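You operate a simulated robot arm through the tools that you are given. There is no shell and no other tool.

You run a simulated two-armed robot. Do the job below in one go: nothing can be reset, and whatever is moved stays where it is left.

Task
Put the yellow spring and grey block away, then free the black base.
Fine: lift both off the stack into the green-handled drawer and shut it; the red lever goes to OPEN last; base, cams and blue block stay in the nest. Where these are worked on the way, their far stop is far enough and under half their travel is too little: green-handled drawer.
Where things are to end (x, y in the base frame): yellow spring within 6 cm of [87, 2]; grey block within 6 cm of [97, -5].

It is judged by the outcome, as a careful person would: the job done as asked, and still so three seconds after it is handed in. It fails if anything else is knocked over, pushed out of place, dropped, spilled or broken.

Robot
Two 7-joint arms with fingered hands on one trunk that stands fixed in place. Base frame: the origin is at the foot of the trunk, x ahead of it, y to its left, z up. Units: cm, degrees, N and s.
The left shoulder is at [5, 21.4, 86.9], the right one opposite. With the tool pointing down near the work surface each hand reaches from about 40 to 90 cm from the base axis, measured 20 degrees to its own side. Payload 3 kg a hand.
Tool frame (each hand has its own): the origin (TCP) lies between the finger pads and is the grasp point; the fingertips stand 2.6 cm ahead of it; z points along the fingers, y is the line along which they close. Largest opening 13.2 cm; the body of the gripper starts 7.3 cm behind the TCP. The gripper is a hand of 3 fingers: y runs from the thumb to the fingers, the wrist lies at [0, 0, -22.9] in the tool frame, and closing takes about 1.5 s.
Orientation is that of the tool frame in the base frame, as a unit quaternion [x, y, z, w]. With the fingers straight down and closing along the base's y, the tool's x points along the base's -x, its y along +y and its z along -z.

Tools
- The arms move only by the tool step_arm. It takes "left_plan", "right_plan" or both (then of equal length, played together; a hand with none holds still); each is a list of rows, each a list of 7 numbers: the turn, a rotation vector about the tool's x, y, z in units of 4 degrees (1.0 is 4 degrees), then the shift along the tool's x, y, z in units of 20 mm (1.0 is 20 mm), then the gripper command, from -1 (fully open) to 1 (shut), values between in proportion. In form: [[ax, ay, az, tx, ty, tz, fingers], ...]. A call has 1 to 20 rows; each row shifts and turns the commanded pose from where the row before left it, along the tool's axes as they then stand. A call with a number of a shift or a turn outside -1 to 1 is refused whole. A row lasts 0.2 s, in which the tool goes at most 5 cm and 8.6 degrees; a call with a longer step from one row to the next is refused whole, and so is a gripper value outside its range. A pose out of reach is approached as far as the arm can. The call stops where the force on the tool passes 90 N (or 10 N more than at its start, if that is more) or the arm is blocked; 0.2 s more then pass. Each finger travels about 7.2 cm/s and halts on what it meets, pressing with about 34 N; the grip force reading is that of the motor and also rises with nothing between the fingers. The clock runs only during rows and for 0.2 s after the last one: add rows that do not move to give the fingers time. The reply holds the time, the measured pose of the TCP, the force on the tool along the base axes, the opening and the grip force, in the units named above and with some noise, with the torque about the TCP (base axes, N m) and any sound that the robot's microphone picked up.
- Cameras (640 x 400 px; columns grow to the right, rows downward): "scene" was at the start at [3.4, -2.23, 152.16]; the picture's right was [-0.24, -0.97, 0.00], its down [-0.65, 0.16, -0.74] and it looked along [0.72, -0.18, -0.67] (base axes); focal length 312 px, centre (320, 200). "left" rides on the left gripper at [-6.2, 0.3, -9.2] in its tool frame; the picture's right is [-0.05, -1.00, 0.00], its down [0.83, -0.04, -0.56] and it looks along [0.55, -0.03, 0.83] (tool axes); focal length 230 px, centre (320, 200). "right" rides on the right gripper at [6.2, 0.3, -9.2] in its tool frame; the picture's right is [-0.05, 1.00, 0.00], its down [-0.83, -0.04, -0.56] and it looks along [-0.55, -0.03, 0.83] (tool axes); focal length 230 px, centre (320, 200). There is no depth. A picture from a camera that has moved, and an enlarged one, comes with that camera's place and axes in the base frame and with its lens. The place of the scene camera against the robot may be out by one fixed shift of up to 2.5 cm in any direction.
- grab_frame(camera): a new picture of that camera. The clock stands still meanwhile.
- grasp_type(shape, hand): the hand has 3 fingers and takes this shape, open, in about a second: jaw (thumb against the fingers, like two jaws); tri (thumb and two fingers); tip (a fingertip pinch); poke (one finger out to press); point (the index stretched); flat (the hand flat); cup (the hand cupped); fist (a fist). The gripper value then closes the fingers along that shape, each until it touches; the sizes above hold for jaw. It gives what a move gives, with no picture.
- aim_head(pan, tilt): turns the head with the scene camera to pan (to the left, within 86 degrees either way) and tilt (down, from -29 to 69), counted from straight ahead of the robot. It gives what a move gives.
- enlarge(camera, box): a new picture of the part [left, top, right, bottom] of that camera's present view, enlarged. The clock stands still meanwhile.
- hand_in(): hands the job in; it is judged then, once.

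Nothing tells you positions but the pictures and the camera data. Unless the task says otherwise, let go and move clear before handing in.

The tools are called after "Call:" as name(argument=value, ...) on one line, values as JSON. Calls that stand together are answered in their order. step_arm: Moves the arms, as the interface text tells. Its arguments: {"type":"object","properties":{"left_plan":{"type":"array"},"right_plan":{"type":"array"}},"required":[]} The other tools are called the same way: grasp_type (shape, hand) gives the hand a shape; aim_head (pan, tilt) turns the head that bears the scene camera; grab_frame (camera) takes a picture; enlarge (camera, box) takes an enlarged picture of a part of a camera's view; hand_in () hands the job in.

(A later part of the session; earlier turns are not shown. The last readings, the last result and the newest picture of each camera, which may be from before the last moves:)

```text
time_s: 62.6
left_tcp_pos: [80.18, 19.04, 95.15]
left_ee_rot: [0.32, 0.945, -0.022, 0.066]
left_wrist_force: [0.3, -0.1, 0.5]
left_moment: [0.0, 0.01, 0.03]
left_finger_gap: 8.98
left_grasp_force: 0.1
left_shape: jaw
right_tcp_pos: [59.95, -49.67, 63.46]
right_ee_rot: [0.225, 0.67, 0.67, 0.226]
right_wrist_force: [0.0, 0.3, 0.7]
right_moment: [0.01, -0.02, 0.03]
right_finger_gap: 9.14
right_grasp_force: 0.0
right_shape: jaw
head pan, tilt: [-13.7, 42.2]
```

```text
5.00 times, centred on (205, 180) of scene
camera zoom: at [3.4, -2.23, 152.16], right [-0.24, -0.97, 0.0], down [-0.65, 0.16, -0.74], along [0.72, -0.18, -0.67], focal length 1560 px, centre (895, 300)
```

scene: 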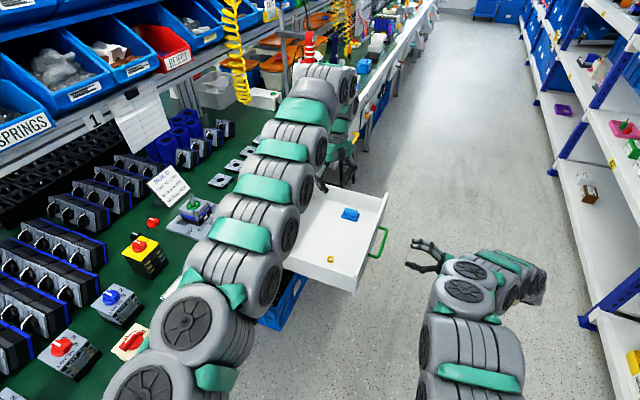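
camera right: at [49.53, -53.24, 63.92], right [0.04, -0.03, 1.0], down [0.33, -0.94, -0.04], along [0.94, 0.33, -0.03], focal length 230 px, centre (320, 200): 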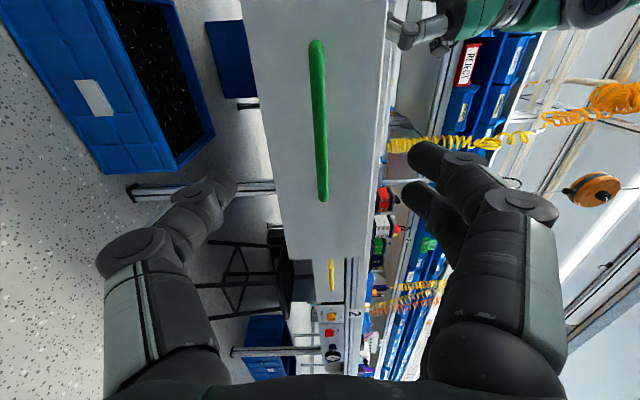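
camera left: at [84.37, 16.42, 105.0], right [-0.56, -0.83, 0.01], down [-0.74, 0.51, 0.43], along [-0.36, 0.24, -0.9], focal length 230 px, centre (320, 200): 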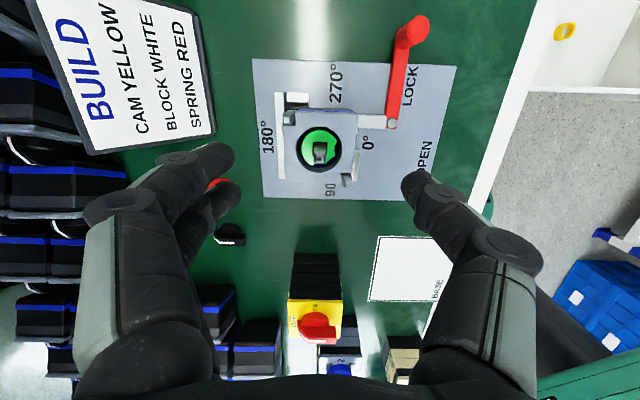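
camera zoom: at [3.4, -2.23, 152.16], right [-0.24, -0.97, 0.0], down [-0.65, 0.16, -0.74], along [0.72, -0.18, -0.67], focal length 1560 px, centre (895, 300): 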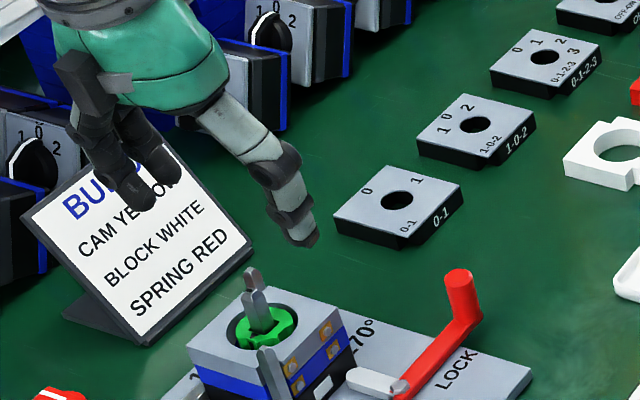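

The block centre confirms at about [80.27, 19.16] and it is roughly 6.5 cm square. I'll descend most of the way with the fingers straddling it along n.

Call:
step_arm(left_plan=[[0, 0, 0, 0.15, 0.02, 0.875, -0.36], [0, 0, 0, 0.15, 0.02, 0.875, -0.36], [0, 0, 0, 0.15, 0.02, 0.875, -0.36], [0, 0, 0, 0.15, 0.015, 0.875, -0.36], [0, 0, 0, 0, 0, 0, -0.36]])

Call:
grab_frame(camera="left")

Call:
enlarge(camera="scene", box=[160, 165, 240, 225])

```text
time_s: 63.8
left_tcp_pos: [80.11, 19.32, 88.06]
left_ee_rot: [0.319, 0.945, -0.023, 0.067]
left_wrist_force: [-0.2, -0.1, 0.5]
left_moment: [0.0, 0.0, 0.0]
left_finger_gap: 8.93
left_grasp_force: 0.1
left_shape: jaw
right_tcp_pos: [59.9, -49.63, 63.51]
right_ee_rot: [0.225, 0.67, 0.671, 0.225]
right_wrist_force: [0.4, 1.2, 0.2]
right_moment: [0.02, 0.0, 0.01]
right_finger_gap: 9.21
right_grasp_force: 0.1
right_shape: jaw
head pan, tilt: [-13.7, 42.2]
```

```text
taken
camera left: at [84.32, 16.71, 97.89], right [-0.56, -0.83, 0.01], down [-0.74, 0.51, 0.43], along [-0.36, 0.24, -0.9], focal length 230 px, centre (320, 200)
```

left: 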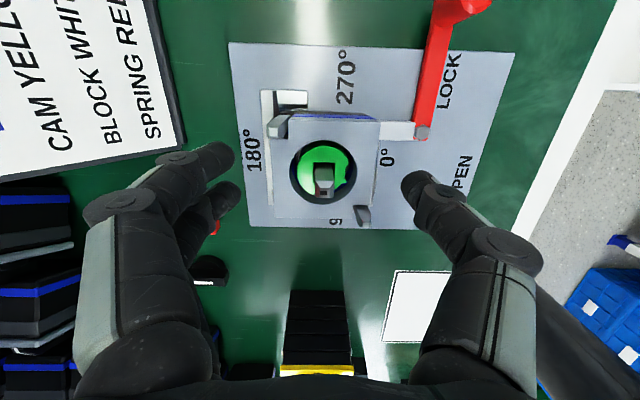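

```text
6.67 times, centred on (200, 195) of scene
camera zoom: at [3.4, -2.23, 152.16], right [-0.24, -0.97, 0.0], down [-0.65, 0.16, -0.74], along [0.72, -0.18, -0.67], focal length 2080 px, centre (1120, 233)
```

zoom: 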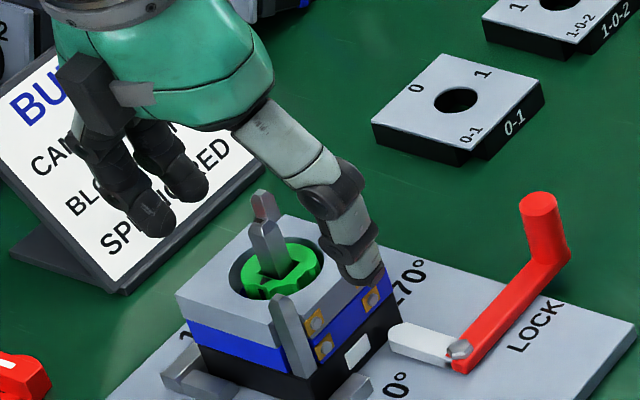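

Small centring corrections are needed, about 0.3 cm each in -e and -n. I'll make the final descent so the tips sit on the grey layer only.

Call:
step_arm(left_plan=[[0, 0, 0, 0.2, -0.12, 0.5, -0.36], [0, 0, 0, 0, 0, 0.45, -0.36], [0, 0, 0, 0, 0, 0.3, -0.36], [0, 0, 0, 0, 0, 0, -0.36]])

Call:
grab_frame(camera="left")

Call:
enlarge(camera="scene", box=[170, 175, 234, 225])

```text
time_s: 64.8
left_tcp_pos: [79.89, 19.19, 85.58]
left_ee_rot: [0.319, 0.945, -0.022, 0.066]
left_wrist_force: [-0.6, -0.9, -0.5]
left_moment: [0.02, -0.01, 0.01]
left_finger_gap: 8.93
left_grasp_force: 0.1
left_shape: jaw
right_tcp_pos: [60.05, -49.66, 63.51]
right_ee_rot: [0.225, 0.67, 0.67, 0.226]
right_wrist_force: [0.4, -1.0, 0.0]
right_moment: [-0.01, 0.0, 0.0]
right_finger_gap: 9.19
right_grasp_force: 0.1
right_shape: jaw
head pan, tilt: [-13.7, 42.2]
```

```text
taken
camera left: at [84.13, 16.48, 95.41], right [-0.56, -0.83, 0.01], down [-0.74, 0.51, 0.43], along [-0.36, 0.24, -0.9], focal length 230 px, centre (320, 200)
```

left: 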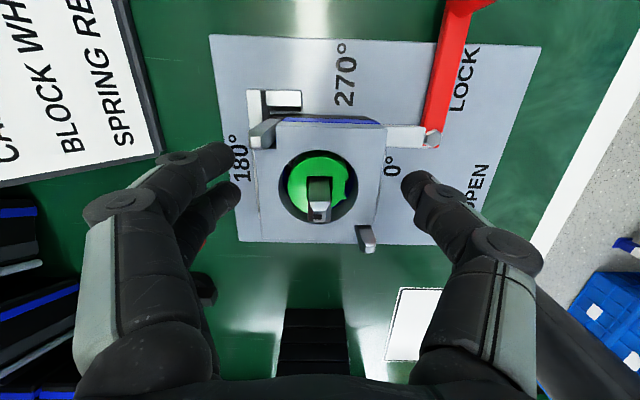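

```text
8.00 times, centred on (202, 200) of scene
camera zoom: at [3.4, -2.23, 152.16], right [-0.24, -0.97, 0.0], down [-0.65, 0.16, -0.74], along [0.72, -0.18, -0.67], focal length 2495 px, centre (1264, 200)
```

zoom: 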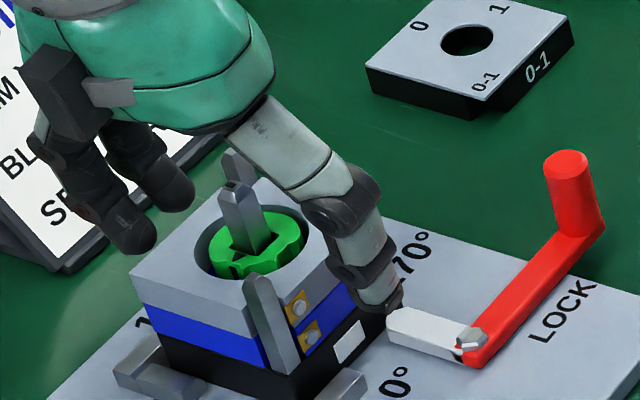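

The hand is well centred on the grey layer. I'm closing on the block.

Call:
step_arm(left_plan=[[0, 0, 0, 0, 0, 0, -0.2], [0, 0, 0, 0, 0, 0, 0], [0, 0, 0, 0, 0, 0, 0.3], [0, 0, 0, 0, 0, 0, 1], [0, 0, 0, 0, 0, 0, 1], [0, 0, 0, 0, 0, 0, 1], [0, 0, 0, 0, 0, 0, 1]])

Call:
grab_frame(camera="left")

Call:
enlarge(camera="scene", box=[170, 175, 234, 225])

```text
time_s: 66.4
left_tcp_pos: [79.85, 19.22, 85.58]
left_ee_rot: [0.319, 0.945, -0.022, 0.066]
left_wrist_force: [0.4, -0.4, 0.1]
left_moment: [0.01, 0.0, 0.0]
left_finger_gap: 5.72
left_grasp_force: 34.4
left_shape: jaw
right_tcp_pos: [59.95, -49.62, 63.52]
right_ee_rot: [0.226, 0.67, 0.67, 0.227]
right_wrist_force: [0.6, 0.4, 0.5]
right_moment: [0.03, -0.01, -0.03]
right_finger_gap: 9.21
right_grasp_force: 0.2
right_shape: jaw
head pan, tilt: [-13.7, 42.2]
```

```text
taken
camera left: at [84.13, 16.48, 95.42], right [-0.56, -0.83, 0.01], down [-0.74, 0.51, 0.43], along [-0.36, 0.24, -0.9], focal length 230 px, centre (320, 200)
```

left: 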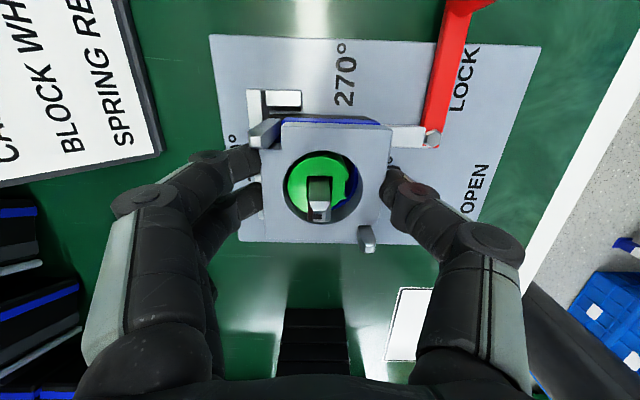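

```text
8.00 times, centred on (202, 200) of scene
camera zoom: at [3.4, -2.23, 152.16], right [-0.24, -0.97, 0.0], down [-0.65, 0.16, -0.74], along [0.72, -0.18, -0.67], focal length 2495 px, centre (1264, 200)
```

zoom: 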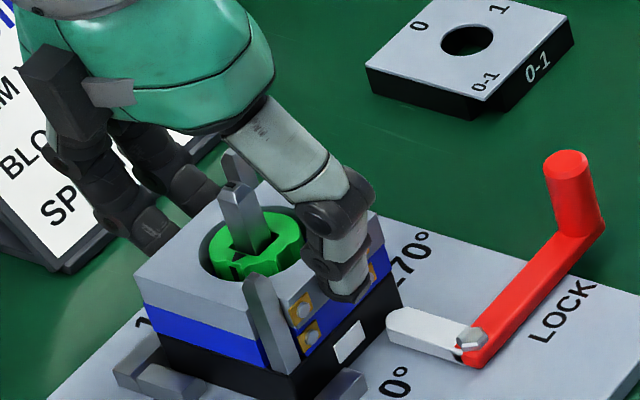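

The grip is on (34 N). I'll lift slowly by 1.5 cm and check that only the grey block rises.

Call:
step_arm(left_plan=[[0, 0, 0, -0.01, 0, -0.1, 1], [0, 0, 0, -0.02, 0, -0.15, 1], [0, 0, 0, -0.03, 0, -0.25, 1], [0, 0, 0, -0.03, 0, -0.25, 1], [0, 0, 0, 0, 0, 0, 1]])

Call:
enlarge(camera="left", box=[220, 80, 420, 260])

Call:
enlarge(camera="scene", box=[170, 175, 234, 225])

```text
time_s: 67.6
left_tcp_pos: [79.97, 19.14, 87.03]
left_ee_rot: [0.319, 0.945, -0.022, 0.066]
left_wrist_force: [0.5, 0.2, -0.9]
left_moment: [0.02, -0.01, -0.01]
left_finger_gap: 5.72
left_grasp_force: 34.1
left_shape: jaw
right_tcp_pos: [60.0, -49.82, 63.52]
right_ee_rot: [0.226, 0.67, 0.67, 0.226]
right_wrist_force: [-0.2, -0.6, 0.0]
right_moment: [-0.01, 0.0, 0.01]
right_finger_gap: 9.19
right_grasp_force: 0.0
right_shape: jaw
head pan, tilt: [-13.7, 42.2]
```

```text
2.22 times, centred on (320, 170) of left
camera zoom: at [84.13, 16.47, 96.94], right [-0.56, -0.83, 0.01], down [-0.74, 0.51, 0.43], along [-0.36, 0.24, -0.9], focal length 511 px, centre (320, 267)
```

zoom: 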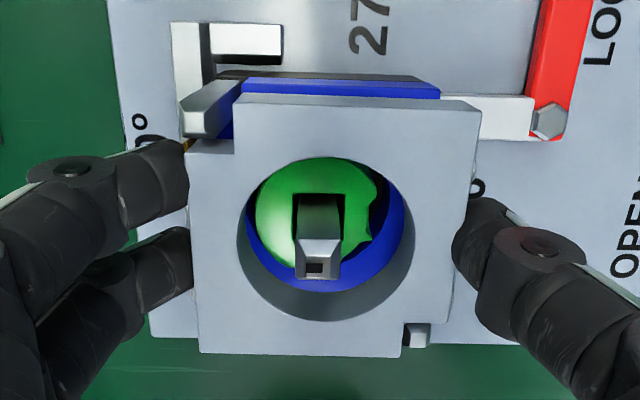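

```text
8.00 times, centred on (202, 200) of scene
camera zoom: at [3.4, -2.23, 152.16], right [-0.24, -0.97, 0.0], down [-0.65, 0.16, -0.74], along [0.72, -0.18, -0.67], focal length 2495 px, centre (1264, 200)
```

zoom: 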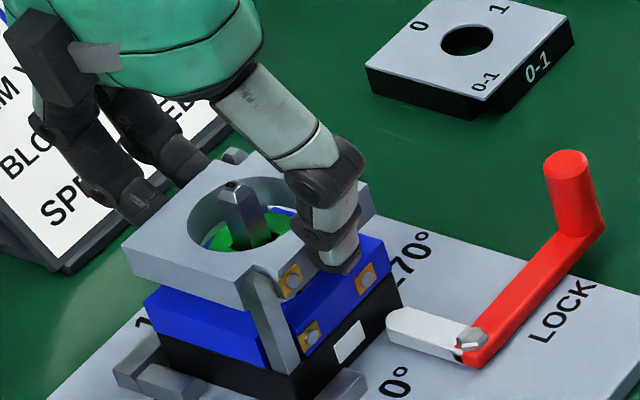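

Only the grey block came up; the blue block and green cam stayed. I'll lift on clear of the spindle and pins.

Call:
step_arm(left_plan=[[0, 0, 0, -0.05, 0, -0.4, 1], [0, 0, 0, -0.09, 0, -0.65, 1], [0, 0, 0, -0.09, 0, -0.65, 1], [0, 0, 0, -0.09, 0, -0.65, 1], [0, 0, 0, -0.09, 0, -0.65, 1], [0, 0, 0, -0.09, 0, -0.65, 1], [0, 0, 0, -0.05, 0, -0.35, 1], [0, 0, 0, 0, 0, 0, 1]])

Call:
enlarge(camera="left", box=[220, 80, 420, 260])

Call:
enlarge(camera="scene", box=[160, 150, 250, 225])

```text
time_s: 69.4
left_tcp_pos: [79.88, 19.23, 95.07]
left_ee_rot: [0.318, 0.945, -0.023, 0.065]
left_wrist_force: [-0.5, -0.2, -0.6]
left_moment: [-0.03, 0.0, 0.0]
left_finger_gap: 5.71
left_grasp_force: 33.7
left_shape: jaw
right_tcp_pos: [60.12, -49.84, 63.53]
right_ee_rot: [0.226, 0.67, 0.67, 0.226]
right_wrist_force: [0.4, 1.0, -0.3]
right_moment: [-0.02, 0.04, 0.01]
right_finger_gap: 9.21
right_grasp_force: 0.1
right_shape: jaw
head pan, tilt: [-13.7, 42.2]
```

```text
2.22 times, centred on (320, 170) of left
camera zoom: at [84.12, 16.54, 104.98], right [-0.56, -0.83, 0.01], down [-0.74, 0.51, 0.43], along [-0.36, 0.24, -0.9], focal length 511 px, centre (320, 267)
```

zoom: 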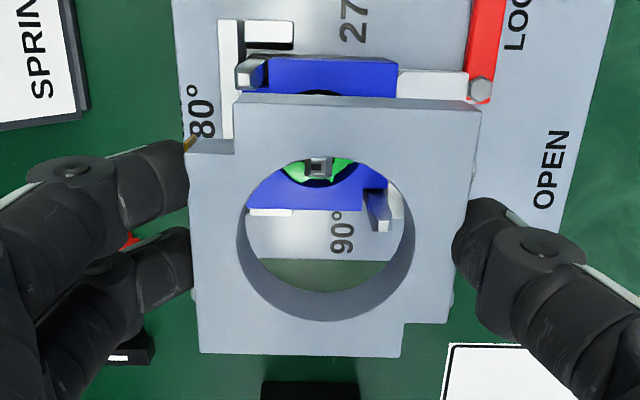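

```text
5.33 times, centred on (205, 188) of scene
camera zoom: at [3.4, -2.23, 152.16], right [-0.24, -0.97, 0.0], down [-0.65, 0.16, -0.74], along [0.72, -0.18, -0.67], focal length 1664 px, centre (933, 267)
```

zoom: 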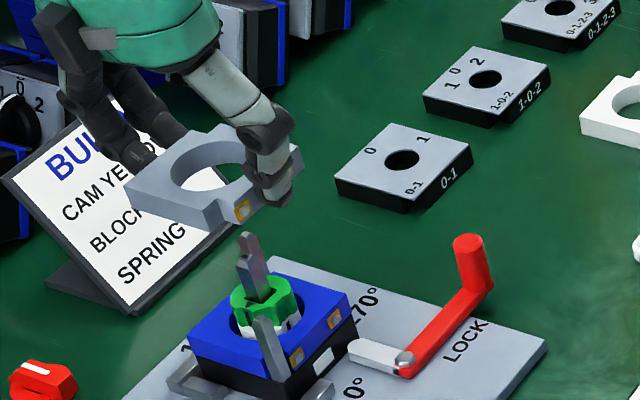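

The grey block hangs clear of everything. I'll carry it out over the bench edge to the drawer side, keeping it high above the lever.

Call:
step_arm(left_plan=[[0, 0, 0, -0.1, -0.5, 0.014, 1], [0, 0, 0, -0.2, -0.98, 0.028, 1], [0, 0, 0, -0.2, -0.98, 0.028, 1], [0, 0, 0, -0.2, -0.98, 0.028, 1], [0, 0, 0, -0.2, -0.98, 0.028, 1], [0, 0, 0, -0.2, -0.98, 0.028, 1], [0, 0, 0, -0.2, -0.98, 0.028, 1], [0, 0, 0, -0.2, -0.98, 0.028, 1], [0, 0, 0, -0.2, -0.98, 0.028, 1], [0, 0, 0, -0.2, -0.98, 0.028, 1], [0, 0, 0, -0.2, -0.98, 0.028, 1], [0, 0, 0, -0.2, -0.98, 0.028, 1], [0, 0, 0, -0.2, -0.98, 0.028, 1], [0, 0, 0, -0.2, -0.98, 0.028, 1], [0, 0, 0, -0.2, -0.98, 0.028, 1], [0, 0, 0, -0.2, -0.98, 0.028, 1], [0, 0, 0, -0.2, -0.98, 0.028, 1], [0, 0, 0, -0.2, -0.98, 0.028, 1], [0, 0, 0, -0.2, -0.98, 0.028, 1], [0, 0, 0, -0.2, -0.8, 0.028, 1]])

Call:
grab_frame(camera="left")

Call:
grab_frame(camera="scene")

```text
time_s: 73.6
left_tcp_pos: [63.4, -15.87, 95.03]
left_ee_rot: [0.318, 0.946, -0.022, 0.066]
left_wrist_force: [0.2, -0.7, -0.2]
left_moment: [0.01, 0.0, -0.01]
left_finger_gap: 5.72
left_grasp_force: 34.2
left_shape: jaw
right_tcp_pos: [59.95, -49.8, 63.56]
right_ee_rot: [0.225, 0.67, 0.67, 0.225]
right_wrist_force: [-0.1, -0.8, 0.1]
right_moment: [0.04, -0.01, 0.03]
right_finger_gap: 9.21
right_grasp_force: 0.0
right_shape: jaw
head pan, tilt: [-13.7, 42.2]
```

```text
taken
camera left: at [67.6, -18.53, 104.88], right [-0.56, -0.83, 0.01], down [-0.74, 0.51, 0.43], along [-0.36, 0.24, -0.9], focal length 230 px, centre (320, 200)
```

left: 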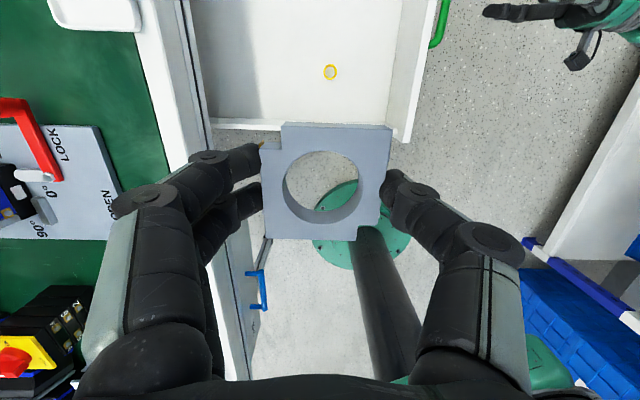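

```text
taken
```

scene: 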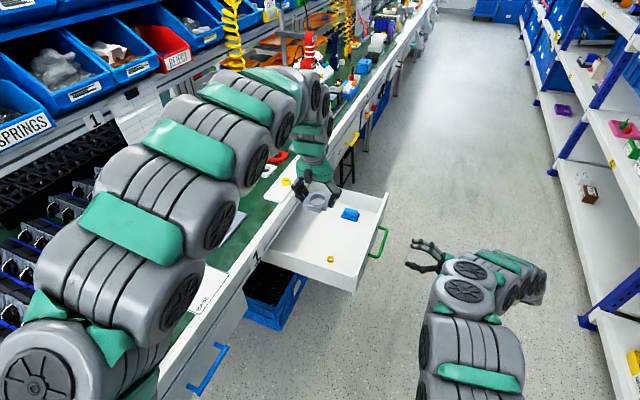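

Call:
step_arm(left_plan=[[0, 0, 0, -0.25, -0.06, 0.5, 1], [0, 0, 0, -0.377, -0.06, 0.91, 1], [0, 0, 0, -0.377, -0.06, 0.91, 1], [0, 0, 0, -0.377, -0.06, 0.91, 1], [0, 0, 0, -0.377, -0.06, 0.91, 1], [0, 0, 0, -0.377, -0.06, 0.91, 1], [0, 0, 0, -0.377, -0.06, 0.91, 1], [0, 0, 0, -0.377, -0.06, 0.91, 1], [0, 0, 0, -0.377, -0.06, 0.91, 1], [0, 0, 0, -0.377, -0.06, 0.91, 1], [0, 0, 0, -0.2, 0, 0.4, 1], [0, 0, 0, 0, 0, 0, 1]])

Call:
grab_frame(camera="left")

Call:
grab_frame(camera="scene")

```text
time_s: 76.2
left_tcp_pos: [70.63, -22.97, 77.98]
left_ee_rot: [0.319, 0.945, -0.022, 0.066]
left_wrist_force: [-0.7, 0.0, 0.0]
left_moment: [-0.02, 0.03, 0.02]
left_finger_gap: 5.7
left_grasp_force: 33.5
left_shape: jaw
right_tcp_pos: [60.02, -49.63, 63.5]
right_ee_rot: [0.225, 0.671, 0.67, 0.224]
right_wrist_force: [0.2, 0.0, -0.4]
right_moment: [-0.02, 0.0, 0.02]
right_finger_gap: 9.16
right_grasp_force: 0.0
right_shape: jaw
head pan, tilt: [-13.7, 42.2]
```

```text
taken
camera left: at [74.77, -25.5, 87.93], right [-0.56, -0.83, 0.01], down [-0.74, 0.51, 0.43], along [-0.36, 0.24, -0.9], focal length 230 px, centre (320, 200)
```

left: 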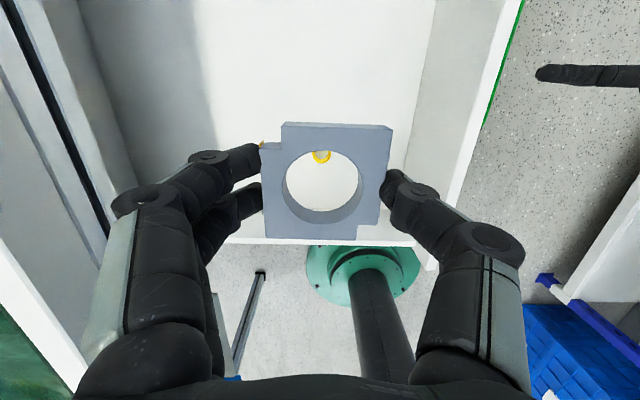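

```text
taken
```

scene: 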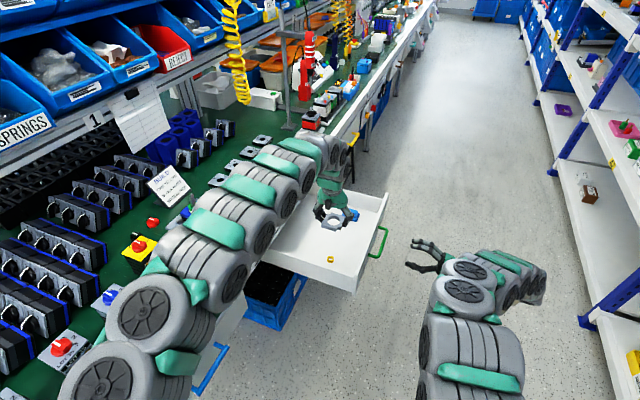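

Call:
step_arm(left_plan=[[0, 0, 0, -0.5, 0, 0.5, 1], [0, 0, 0, -0.45, 0, 0.8, 1], [0, 0, 0, -0.4, 0, 0.85, 1], [0, 0, 0, -0.35, 0, 0.85, 1], [0, 0, 0, -0.3, 0, 0.85, 1], [0, 0, 0, -0.3, 0, 0.85, 1], [0, 0, 0, -0.25, 0, 0.85, 1], [0, 0, 0, -0.13, 0, 0.7, 1], [0, 0, 0, 0, 0, 0.2, 1], [0, 0, 0, 0, 0, 0, 1]])

Call:
grab_frame(camera="left")

Call:
enlarge(camera="scene", box=[280, 170, 400, 280])

```text
time_s: 78.4
left_tcp_pos: [75.12, -26.39, 67.5]
left_ee_rot: [0.318, 0.945, -0.022, 0.066]
left_wrist_force: [0.0, 0.5, -1.1]
left_moment: [-0.01, -0.02, 0.03]
left_finger_gap: 5.73
left_grasp_force: 34.1
left_shape: jaw
left hand out of reach, approached as far as the arm can: row 7, 9
right_tcp_pos: [60.04, -49.79, 63.45]
right_ee_rot: [0.226, 0.671, 0.67, 0.226]
right_wrist_force: [-0.5, 0.2, -0.6]
right_moment: [0.0, -0.03, -0.01]
right_finger_gap: 9.19
right_grasp_force: 0.1
right_shape: jaw
head pan, tilt: [-13.7, 42.2]
```

```text
taken
camera left: at [79.3, -29.11, 77.36], right [-0.56, -0.83, 0.01], down [-0.74, 0.51, 0.43], along [-0.36, 0.24, -0.9], focal length 230 px, centre (320, 200)
```

left: 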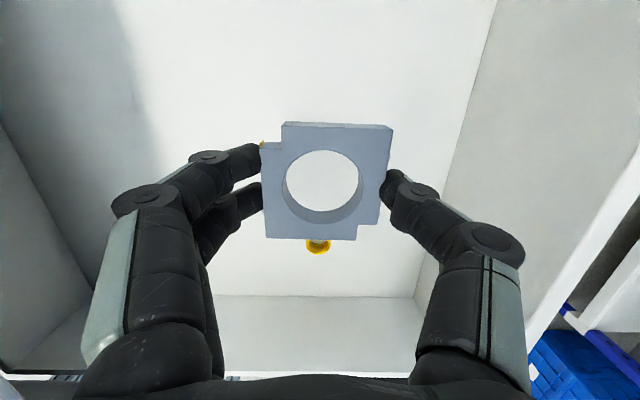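

```text
3.64 times, centred on (340, 225) of scene
camera zoom: at [3.4, -2.23, 152.16], right [-0.24, -0.97, 0.0], down [-0.65, 0.16, -0.74], along [0.72, -0.18, -0.67], focal length 1134 px, centre (247, 109)
```

zoom: 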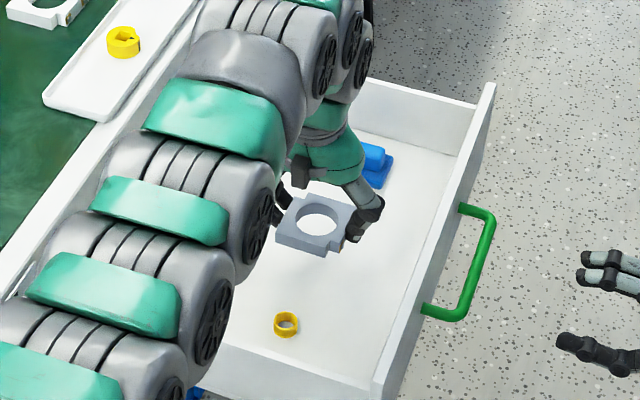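

The arm reached its limit about 4 cm short along e. I'll lean the hand 5° more, which brings the block closer to its target, and lower towards the floor.

Call:
step_arm(left_plan=[[0, -0.65, 0, 0, 0, 0, 1], [0, -0.6, 0, 0, 0, 0, 1], [0, 0, 0, -0.2, 0, 0.6, 1], [0, 0, 0, -0.2, 0, 0.6, 1], [0, 0, 0, -0.18, 0, 0.5, 1], [0, 0, 0, 0, 0, 0.2, 1], [0, 0, 0, 0, 0, 0, 1]])

Call:
grab_frame(camera="left")

Call:
enlarge(camera="scene", box=[280, 170, 400, 280])

```text
time_s: 80.0
left_tcp_pos: [76.5, -27.52, 63.95]
left_ee_rot: [0.317, 0.942, -0.036, 0.108]
left_wrist_force: [0.1, -0.4, 0.6]
left_moment: [0.02, 0.03, 0.05]
left_finger_gap: 5.7
left_grasp_force: 34.0
left_shape: jaw
right_tcp_pos: [59.95, -49.77, 63.52]
right_ee_rot: [0.225, 0.67, 0.671, 0.226]
right_wrist_force: [0.3, 0.4, -0.2]
right_moment: [-0.01, -0.04, -0.03]
right_finger_gap: 9.23
right_grasp_force: 0.1
right_shape: jaw
head pan, tilt: [-13.7, 42.2]
```

```text
taken
camera left: at [80.06, -29.62, 74.17], right [-0.56, -0.83, 0.01], down [-0.77, 0.53, 0.35], along [-0.3, 0.19, -0.94], focal length 230 px, centre (320, 200)
```

left: 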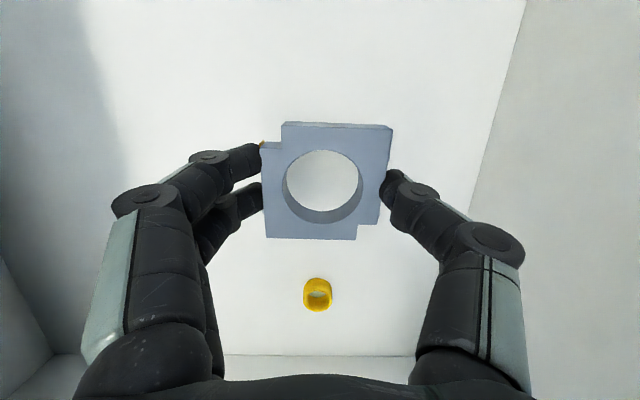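

```text
3.64 times, centred on (340, 225) of scene
camera zoom: at [3.4, -2.23, 152.16], right [-0.24, -0.97, 0.0], down [-0.65, 0.16, -0.74], along [0.72, -0.18, -0.67], focal length 1134 px, centre (247, 109)
```

zoom: 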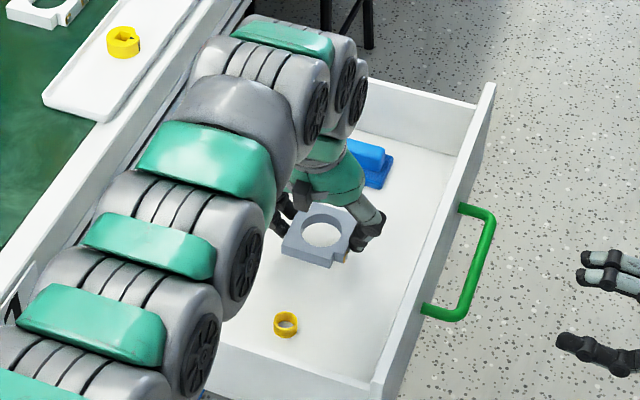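

Call:
step_arm(left_plan=[[0, 0, 0, 0.08, 0, 0.35, 1], [0, 0, 0, 0.045, 0, 0.2, 1], [0, 0, 0, 0, 0, 0, 1]])

```text
time_s: 80.8
left_tcp_pos: [76.55, -27.5, 62.85]
left_ee_rot: [0.318, 0.942, -0.036, 0.106]
left_wrist_force: [0.1, -0.4, -0.2]
left_moment: [0.0, 0.02, 0.03]
left_finger_gap: 5.7
left_grasp_force: 34.4
left_shape: jaw
left hand out of reach, approached as far as the arm can: row 1
right_tcp_pos: [59.93, -49.69, 63.58]
right_ee_rot: [0.225, 0.67, 0.67, 0.226]
right_wrist_force: [-0.6, 0.3, 0.0]
right_moment: [0.02, -0.01, -0.01]
right_finger_gap: 9.19
right_grasp_force: 0.0
right_shape: jaw
head pan, tilt: [-13.7, 42.2]
```

Call:
step_arm(left_plan=[[0, 0, 0, 0.08, 0, 0.2, 1], [0, 0, 0, 0.06, 0, 0.1, 1], [0, 0, 0, 0, 0, 0, 1]])

```text
time_s: 81.6
left_tcp_pos: [76.36, -27.39, 62.19]
left_ee_rot: [0.318, 0.941, -0.036, 0.107]
left_wrist_force: [0.6, 0.8, -0.2]
left_moment: [-0.02, 0.02, -0.02]
left_finger_gap: 5.7
left_grasp_force: 34.1
left_shape: jaw
right_tcp_pos: [59.95, -49.66, 63.52]
right_ee_rot: [0.224, 0.67, 0.671, 0.225]
right_wrist_force: [-0.5, -0.5, 0.2]
right_moment: [-0.05, -0.01, 0.05]
right_finger_gap: 9.21
right_grasp_force: 0.0
right_shape: jaw
head pan, tilt: [-13.7, 42.2]
```

Call:
step_arm(left_plan=[[0, 0, 0, 0.04, 0, 0.15, 1], [0, 0, 0, 0.02, 0, 0.08, 1], [0, 0, 0, 0, 0, 0, 1]])

Call:
enlarge(camera="left", box=[220, 90, 420, 330])

```text
time_s: 82.4
left_tcp_pos: [76.28, -27.41, 61.8]
left_ee_rot: [0.318, 0.941, -0.037, 0.107]
left_wrist_force: [0.6, -0.2, -1.1]
left_moment: [-0.02, 0.0, 0.0]
left_finger_gap: 5.7
left_grasp_force: 34.0
left_shape: jaw
right_tcp_pos: [59.94, -49.72, 63.47]
right_ee_rot: [0.224, 0.671, 0.67, 0.225]
right_wrist_force: [-1.3, 0.6, 0.2]
right_moment: [0.0, -0.01, 0.01]
right_finger_gap: 9.21
right_grasp_force: 0.0
right_shape: jaw
head pan, tilt: [-13.7, 42.2]
```

```text
1.67 times, centred on (320, 210) of left
camera zoom: at [79.86, -29.56, 72.01], right [-0.56, -0.83, 0.01], down [-0.77, 0.53, 0.35], along [-0.3, 0.19, -0.94], focal length 384 px, centre (320, 183)
```

zoom: 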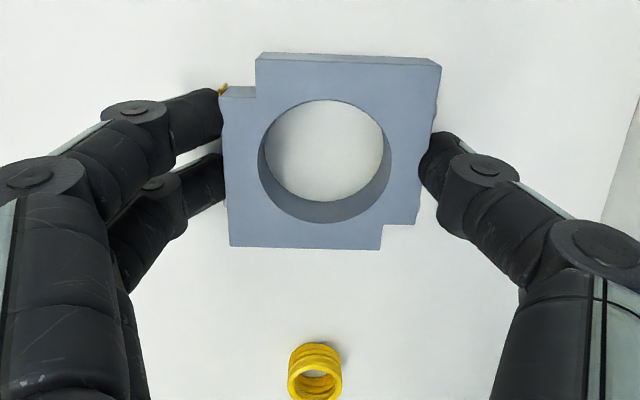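

Call:
step_arm(left_plan=[[0, 0, 0, 0.04, 0, 0.15, 1], [0, 0, 0, 0.02, 0, 0.08, 1], [0, 0, 0, 0, 0, 0, 1]])

```text
time_s: 83.2
left_tcp_pos: [76.41, -27.57, 61.61]
left_ee_rot: [0.318, 0.941, -0.038, 0.11]
left_wrist_force: [5.1, -1.4, 19.1]
left_moment: [0.63, -0.38, -0.14]
left_finger_gap: 5.74
left_grasp_force: 33.4
left_shape: jaw
right_tcp_pos: [59.93, -49.73, 63.56]
right_ee_rot: [0.226, 0.671, 0.67, 0.225]
right_wrist_force: [-0.8, 0.2, -0.4]
right_moment: [0.0, -0.02, 0.0]
right_finger_gap: 9.2
right_grasp_force: 0.1
right_shape: jaw
head pan, tilt: [-13.7, 42.2]
```

The block's lower edge is on the floor (19 N). I'll release it gently so it settles flat.

Call:
step_arm(left_plan=[[0, 0, 0, 0, 0, 0, 0.12], [0, 0, 0, 0, 0, 0, 0.06], [0, 0, 0, 0, 0, 0, 0.0], [0, 0, 0, 0, 0, 0, -0.08], [0, 0, 0, 0, 0, 0, -0.16], [0, 0, 0, 0, 0, 0, -0.26], [0, 0, 0, 0, 0, 0, -0.36], [0, 0, 0, 0, 0, 0, -0.36]])

Call:
grab_frame(camera="left")

Call:
enlarge(camera="scene", box=[280, 170, 400, 280])

```text
time_s: 85.0
left_tcp_pos: [76.3, -27.33, 61.31]
left_ee_rot: [0.316, 0.942, -0.038, 0.108]
left_wrist_force: [1.9, -1.8, 19.7]
left_moment: [1.11, -0.63, -0.12]
left_finger_gap: 9.02
left_grasp_force: 0.2
left_shape: jaw
right_tcp_pos: [59.96, -49.61, 63.53]
right_ee_rot: [0.225, 0.67, 0.671, 0.224]
right_wrist_force: [0.2, 0.8, -1.3]
right_moment: [-0.03, -0.05, -0.01]
right_finger_gap: 9.16
right_grasp_force: 0.1
right_shape: jaw
head pan, tilt: [-13.7, 42.2]
```

```text
taken
camera left: at [79.8, -29.5, 71.65], right [-0.56, -0.83, 0.01], down [-0.77, 0.53, 0.35], along [-0.3, 0.19, -0.94], focal length 230 px, centre (320, 200)
```

left: 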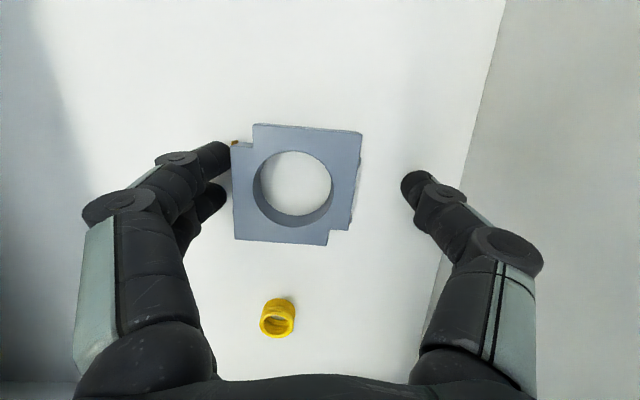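

```text
3.64 times, centred on (340, 225) of scene
camera zoom: at [3.37, -2.22, 152.16], right [-0.24, -0.97, 0.0], down [-0.65, 0.16, -0.74], along [0.72, -0.18, -0.67], focal length 1134 px, centre (247, 109)
```

zoom: 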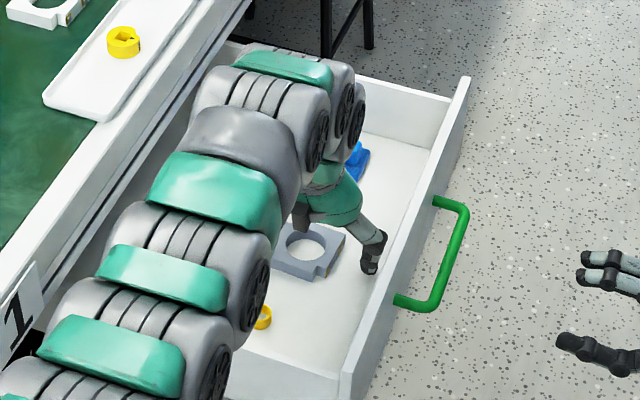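

The fingertips dragged the drawer inward a couple of centimetres as they opened. The block and spring rode along with it. I'll lift off the floor straight up first.

Call:
step_arm(left_plan=[[0, 0, 0, -0.04, 0, -0.2, -0.36], [0, 0, 0, -0.05, 0, -0.2, -0.36], [0, 0, 0, -0.05, 0.25, -0.2, -0.36], [0, 0, 0, -0.05, 0.2, -0.2, -0.36], [0, 0, 0, 0, 0, 0, -0.36]])

Call:
grab_frame(camera="left")

```text
time_s: 86.2
left_tcp_pos: [76.86, -26.78, 62.82]
left_ee_rot: [0.318, 0.941, -0.036, 0.107]
left_wrist_force: [-0.1, -0.2, 0.1]
left_moment: [-0.01, 0.06, -0.01]
left_finger_gap: 8.99
left_grasp_force: 0.0
left_shape: jaw
right_tcp_pos: [59.98, -49.7, 63.45]
right_ee_rot: [0.226, 0.67, 0.67, 0.225]
right_wrist_force: [-0.3, -0.2, 1.3]
right_moment: [-0.01, -0.01, -0.05]
right_finger_gap: 9.19
right_grasp_force: 0.0
right_shape: jaw
head pan, tilt: [-13.7, 42.2]
```

```text
taken
camera left: at [80.44, -28.8, 73.14], right [-0.56, -0.83, 0.01], down [-0.77, 0.53, 0.35], along [-0.3, 0.19, -0.93], focal length 230 px, centre (320, 200)
```

left: 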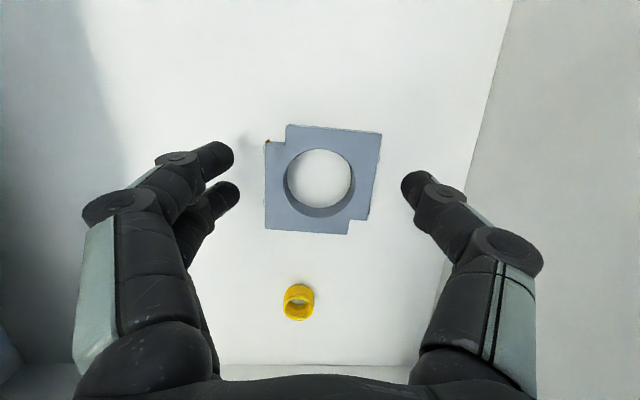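

The block lies flat at about 3 cm from its target in drawer terms, and the spring is unmoved relative to the drawer. I'll raise the left hand out of the drawer.

Call:
step_arm(left_plan=[[0, 0, 0, -0.1, 0, -0.5, -0.36], [0, 0, 0, -0.15, 0, -0.9, -0.36], [0, 0, 0, -0.1, 0, -0.95, -0.36], [0, 0, 0, 0.115, 0, -0.985, -0.36], [0, 0, 0, 0.115, 0, -0.985, -0.36], [0, 0, 0, 0.115, 0, -0.985, -0.36], [0, 0, 0, 0.115, 0, -0.985, -0.36], [0, 0, 0, 0.115, 0, -0.985, -0.36], [0, 0, 0, 0.115, 0, -0.985, -0.36], [0, 0, 0, 0.115, 0, -0.985, -0.36], [0, 0, 0, 0.115, 0, -0.985, -0.36], [0, 0, 0, 0.115, 0, -0.985, -0.36], [0, 0, 0, 0.115, 0, -0.985, -0.36], [0, 0, 0, 0.115, 0, -0.985, -0.36], [0, 0, 0, 0.115, 0, -0.985, -0.36], [0, 0, 0, 0.115, 0, -0.985, -0.36], [0, 0, 0, 0.115, 0, -0.985, -0.36], [0, 0, 0, 0, 0, 0, -0.36]])

Call:
grab_frame(camera="left")

Call:
grab_frame(camera="scene")

Call:
grab_frame(camera="right")

```text
time_s: 90.0
left_tcp_pos: [69.18, -20.75, 93.84]
left_ee_rot: [0.318, 0.941, -0.036, 0.108]
left_wrist_force: [-0.3, -0.1, 0.3]
left_moment: [0.01, 0.0, 0.01]
left_finger_gap: 8.97
left_grasp_force: 0.1
left_shape: jaw
right_tcp_pos: [60.03, -49.72, 63.5]
right_ee_rot: [0.225, 0.671, 0.67, 0.225]
right_wrist_force: [-0.1, -0.2, 0.1]
right_moment: [0.01, 0.03, 0.01]
right_finger_gap: 9.21
right_grasp_force: 0.0
right_shape: jaw
head pan, tilt: [-13.7, 42.2]
```

```text
taken
camera left: at [72.74, -22.85, 104.03], right [-0.56, -0.83, 0.01], down [-0.77, 0.53, 0.35], along [-0.3, 0.19, -0.94], focal length 230 px, centre (320, 200)
```

left: 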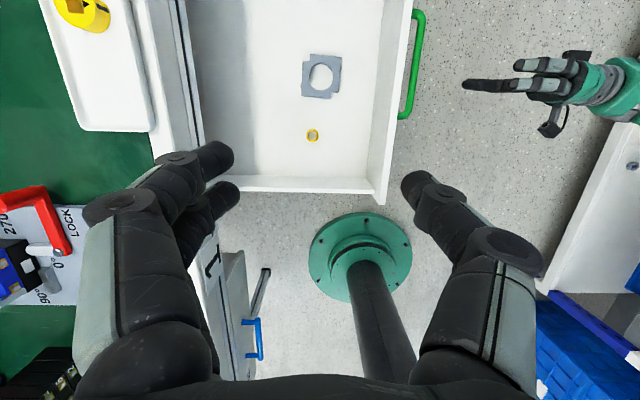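

```text
taken
```

scene: 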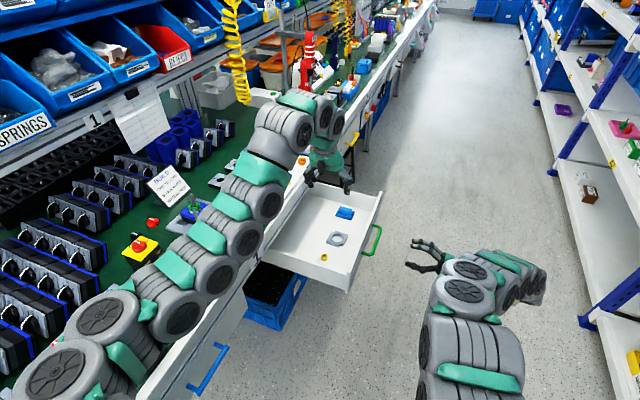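

```text
taken
camera right: at [49.54, -53.24, 63.93], right [0.04, -0.03, 1.0], down [0.33, -0.94, -0.04], along [0.94, 0.33, -0.03], focal length 230 px, centre (320, 200)
```

right: 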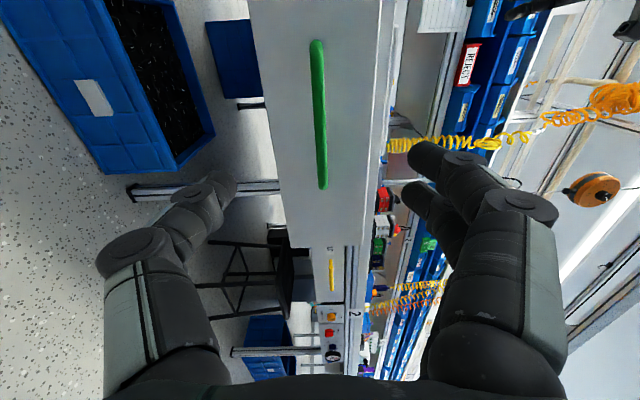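

Everything in the drawer is in order. I'll take the left hand back over the bench out of the way. At the same time the right hand goes to the handle to hold it and push the drawer shut under control.

Call:
step_arm(left_plan=[[0, 0, 0, 0.338, 0.95, -0.196, -0.36], [0, 0, 0, 0.338, 0.95, -0.196, -0.36], [0, 0, 0, 0.338, 0.95, -0.196, -0.36], [0, 0, 0, 0.338, 0.95, -0.196, -0.36], [0, 0, 0, 0.338, 0.95, -0.196, -0.36], [0, 0, 0, 0.338, 0.95, -0.196, -0.36], [0, 0, 0, 0.338, 0.95, -0.196, -0.36], [0, 0, 0, 0.338, 0.95, -0.196, -0.36], [0, 0, 0, 0.338, 0.95, -0.196, -0.36], [0, 0, 0, 0.338, 0.95, -0.196, -0.36], [0, 0, 0, 0.338, 0.95, -0.196, -0.36], [0, 0, 0, 0.338, 0.95, -0.196, -0.36], [0, 0, 0, 0.338, 0.95, -0.196, -0.36], [0, 0, 0, 0, 0, 0, -0.36]], right_plan=[[0, 0, 0, 0, 0, 0, -0.4], [0, 0, 0, 0, 0, 0, -0.4], [0, 0, 0, 0, 0, 0, -0.4], [0, 0, 0, 0, 0, 0, -0.4], [0, 0, 0, 0, 0, 0, -0.4], [0, 0, 0, 0, 0, 0.5, -0.4], [0, 0, 0, 0, 0, 0.7, -0.4], [0, 0, 0, 0, 0, 0.8, -0.4], [0, 0, 0, 0, 0, 0.8, -0.4], [0, 0, 0, 0, 0, 0.8, -0.4], [0, 0, 0, 0, 0, 0.8, -0.4], [0, 0, 0, 0, 0, 0.8, -0.4], [0, 0, 0, 0, 0, 0.5, -0.4], [0, 0, 0, 0, 0, 0, -0.4]])

Call:
grab_frame(camera="right")

Call:
grab_frame(camera="scene")

```text
time_s: 93.0
left_tcp_pos: [76.19, 4.72, 96.83]
left_ee_rot: [0.318, 0.941, -0.035, 0.107]
left_wrist_force: [-0.6, -0.1, -0.9]
left_moment: [0.0, -0.01, -0.01]
left_finger_gap: 8.98
left_grasp_force: 0.0
left_shape: jaw
right_tcp_pos: [66.82, -40.68, 63.63]
right_ee_rot: [0.225, 0.67, 0.67, 0.226]
right_wrist_force: [0.4, 0.0, -0.5]
right_moment: [0.04, 0.01, 0.0]
right_finger_gap: 9.19
right_grasp_force: 0.1
right_shape: jaw
head pan, tilt: [-13.7, 42.2]
```

```text
taken
camera right: at [56.33, -44.14, 64.1], right [0.04, -0.03, 1.0], down [0.33, -0.94, -0.04], along [0.94, 0.33, -0.03], focal length 230 px, centre (320, 200)
```

right: 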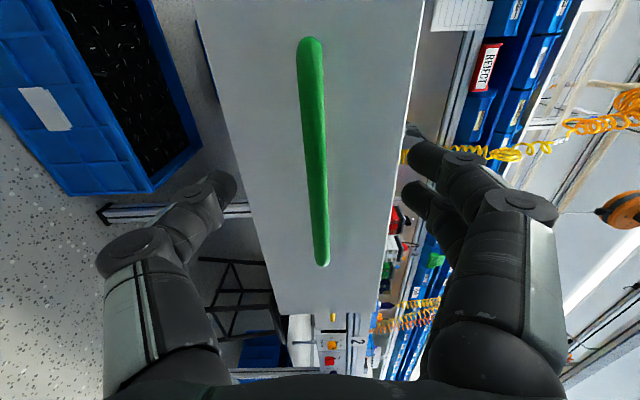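

```text
taken
```

scene: 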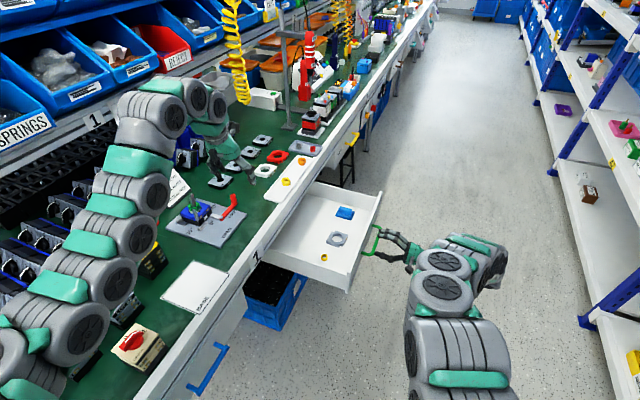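

Call:
step_arm(right_plan=[[0, 0, 0, 0, 0, 0.3, -0.4], [0, 0, 0, 0, 0, 0.25, -0.4], [0, 0, 0, 0, 0, 0, 0.2], [0, 0, 0, 0, 0, 0, 0.6], [0, 0, 0, 0, 0, 0, 1], [0, 0, 0, 0, 0, 0, 1], [0, 0, 0, 0, 0, 0, 1], [0, 0, 0, 0, 0, 0, 1]])

Call:
grab_frame(camera="right")

Call:
enlarge(camera="scene", box=[260, 170, 420, 300])

```text
time_s: 94.8
left_tcp_pos: [76.33, 4.59, 96.76]
left_ee_rot: [0.318, 0.941, -0.037, 0.107]
left_wrist_force: [0.4, -0.5, 0.3]
left_moment: [-0.01, -0.03, 0.0]
left_finger_gap: 8.97
left_grasp_force: 0.0
left_shape: jaw
right_tcp_pos: [67.47, -39.69, 63.56]
right_ee_rot: [0.225, 0.67, 0.671, 0.225]
right_wrist_force: [0.6, 0.4, -0.3]
right_moment: [0.0, -0.02, 0.02]
right_finger_gap: 0.65
right_grasp_force: 33.8
right_shape: jaw
head pan, tilt: [-13.7, 42.2]
```

```text
taken
camera right: at [57.01, -43.31, 64.01], right [0.04, -0.03, 1.0], down [0.33, -0.94, -0.04], along [0.94, 0.33, -0.03], focal length 230 px, centre (320, 200)
```

right: 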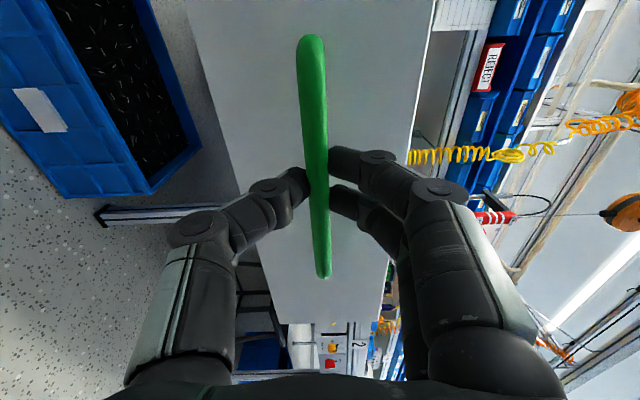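

```text
3.08 times, centred on (340, 235) of scene
camera zoom: at [3.4, -2.23, 152.16], right [-0.24, -0.97, 0.0], down [-0.65, 0.16, -0.74], along [0.72, -0.18, -0.67], focal length 960 px, centre (258, 92)
```

zoom: 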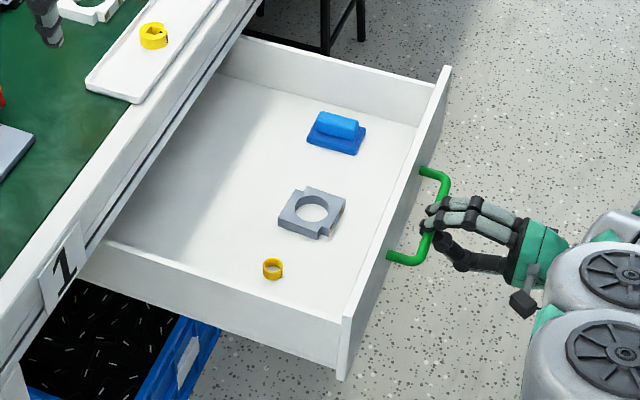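

The handle is gripped and all three items lie undisturbed. I'll push in slowly with a soft start.

Call:
step_arm(right_plan=[[0, 0, 0, 0, 0, 0.05, 1], [0, 0, 0, 0, 0, 0.1, 1], [0, 0, 0, 0, 0, 0.15, 1], [0, 0, 0, 0, 0, 0.2, 1], [0, 0, 0, 0, 0, 0.25, 1], [0, 0, 0, 0, 0, 0.3, 1], [0, 0, 0, 0, 0, 0.3, 1], [0, 0, 0, 0, 0, 0.3, 1], [0, 0, 0, 0, 0, 0.3, 1], [0, 0, 0, 0, 0, 0.3, 1], [0, 0, 0, 0, 0, 0.3, 1], [0, 0, 0, 0, 0, 0.3, 1], [0, 0, 0, 0, 0, 0.3, 1], [0, 0, 0, 0, 0, 0.3, 1], [0, 0, 0, 0, 0, 0.3, 1], [0, 0, 0, 0, 0, 0.2, 1], [0, 0, 0, 0, 0, 0.1, 1], [0, 0, 0, 0, 0, 0, 1]])

Call:
grab_frame(camera="right")

Call:
enlarge(camera="scene", box=[260, 170, 420, 300])

```text
time_s: 98.6
left_tcp_pos: [76.19, 4.65, 96.84]
left_ee_rot: [0.318, 0.941, -0.036, 0.108]
left_wrist_force: [-0.5, -0.8, 0.5]
left_moment: [0.0, 0.01, -0.02]
left_finger_gap: 8.97
left_grasp_force: 0.0
left_shape: jaw
right_tcp_pos: [72.31, -33.19, 63.58]
right_ee_rot: [0.225, 0.671, 0.67, 0.225]
right_wrist_force: [-19.4, 15.5, -2.7]
right_moment: [-0.02, 0.01, 0.4]
right_finger_gap: 0.67
right_grasp_force: 34.1
right_shape: jaw
head pan, tilt: [-13.7, 42.2]
```

```text
taken
camera right: at [61.95, -36.76, 64.04], right [0.04, -0.03, 1.0], down [0.33, -0.94, -0.04], along [0.94, 0.33, -0.03], focal length 230 px, centre (320, 200)
```

right: 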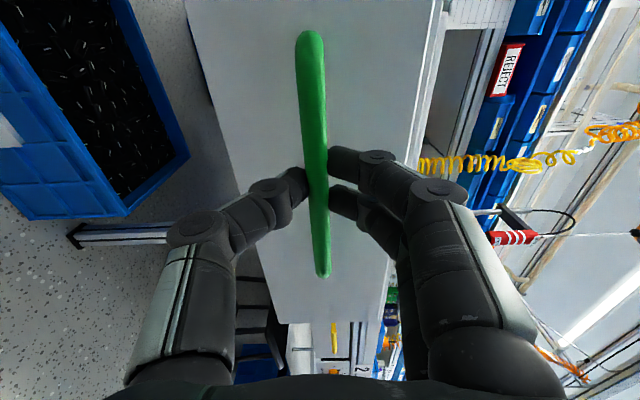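

```text
3.08 times, centred on (340, 235) of scene
camera zoom: at [3.38, -2.21, 152.16], right [-0.24, -0.97, 0.0], down [-0.65, 0.16, -0.74], along [0.72, -0.18, -0.67], focal length 960 px, centre (258, 92)
```

zoom: 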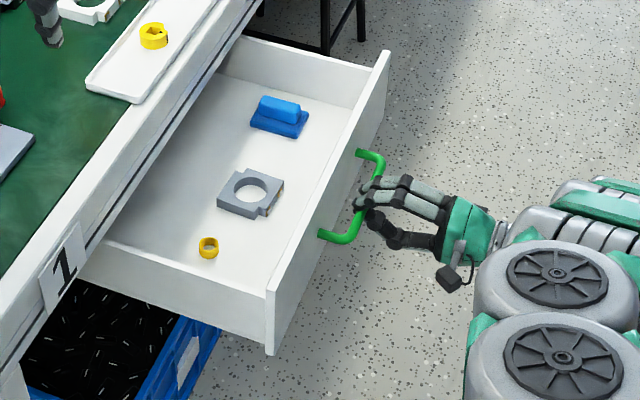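

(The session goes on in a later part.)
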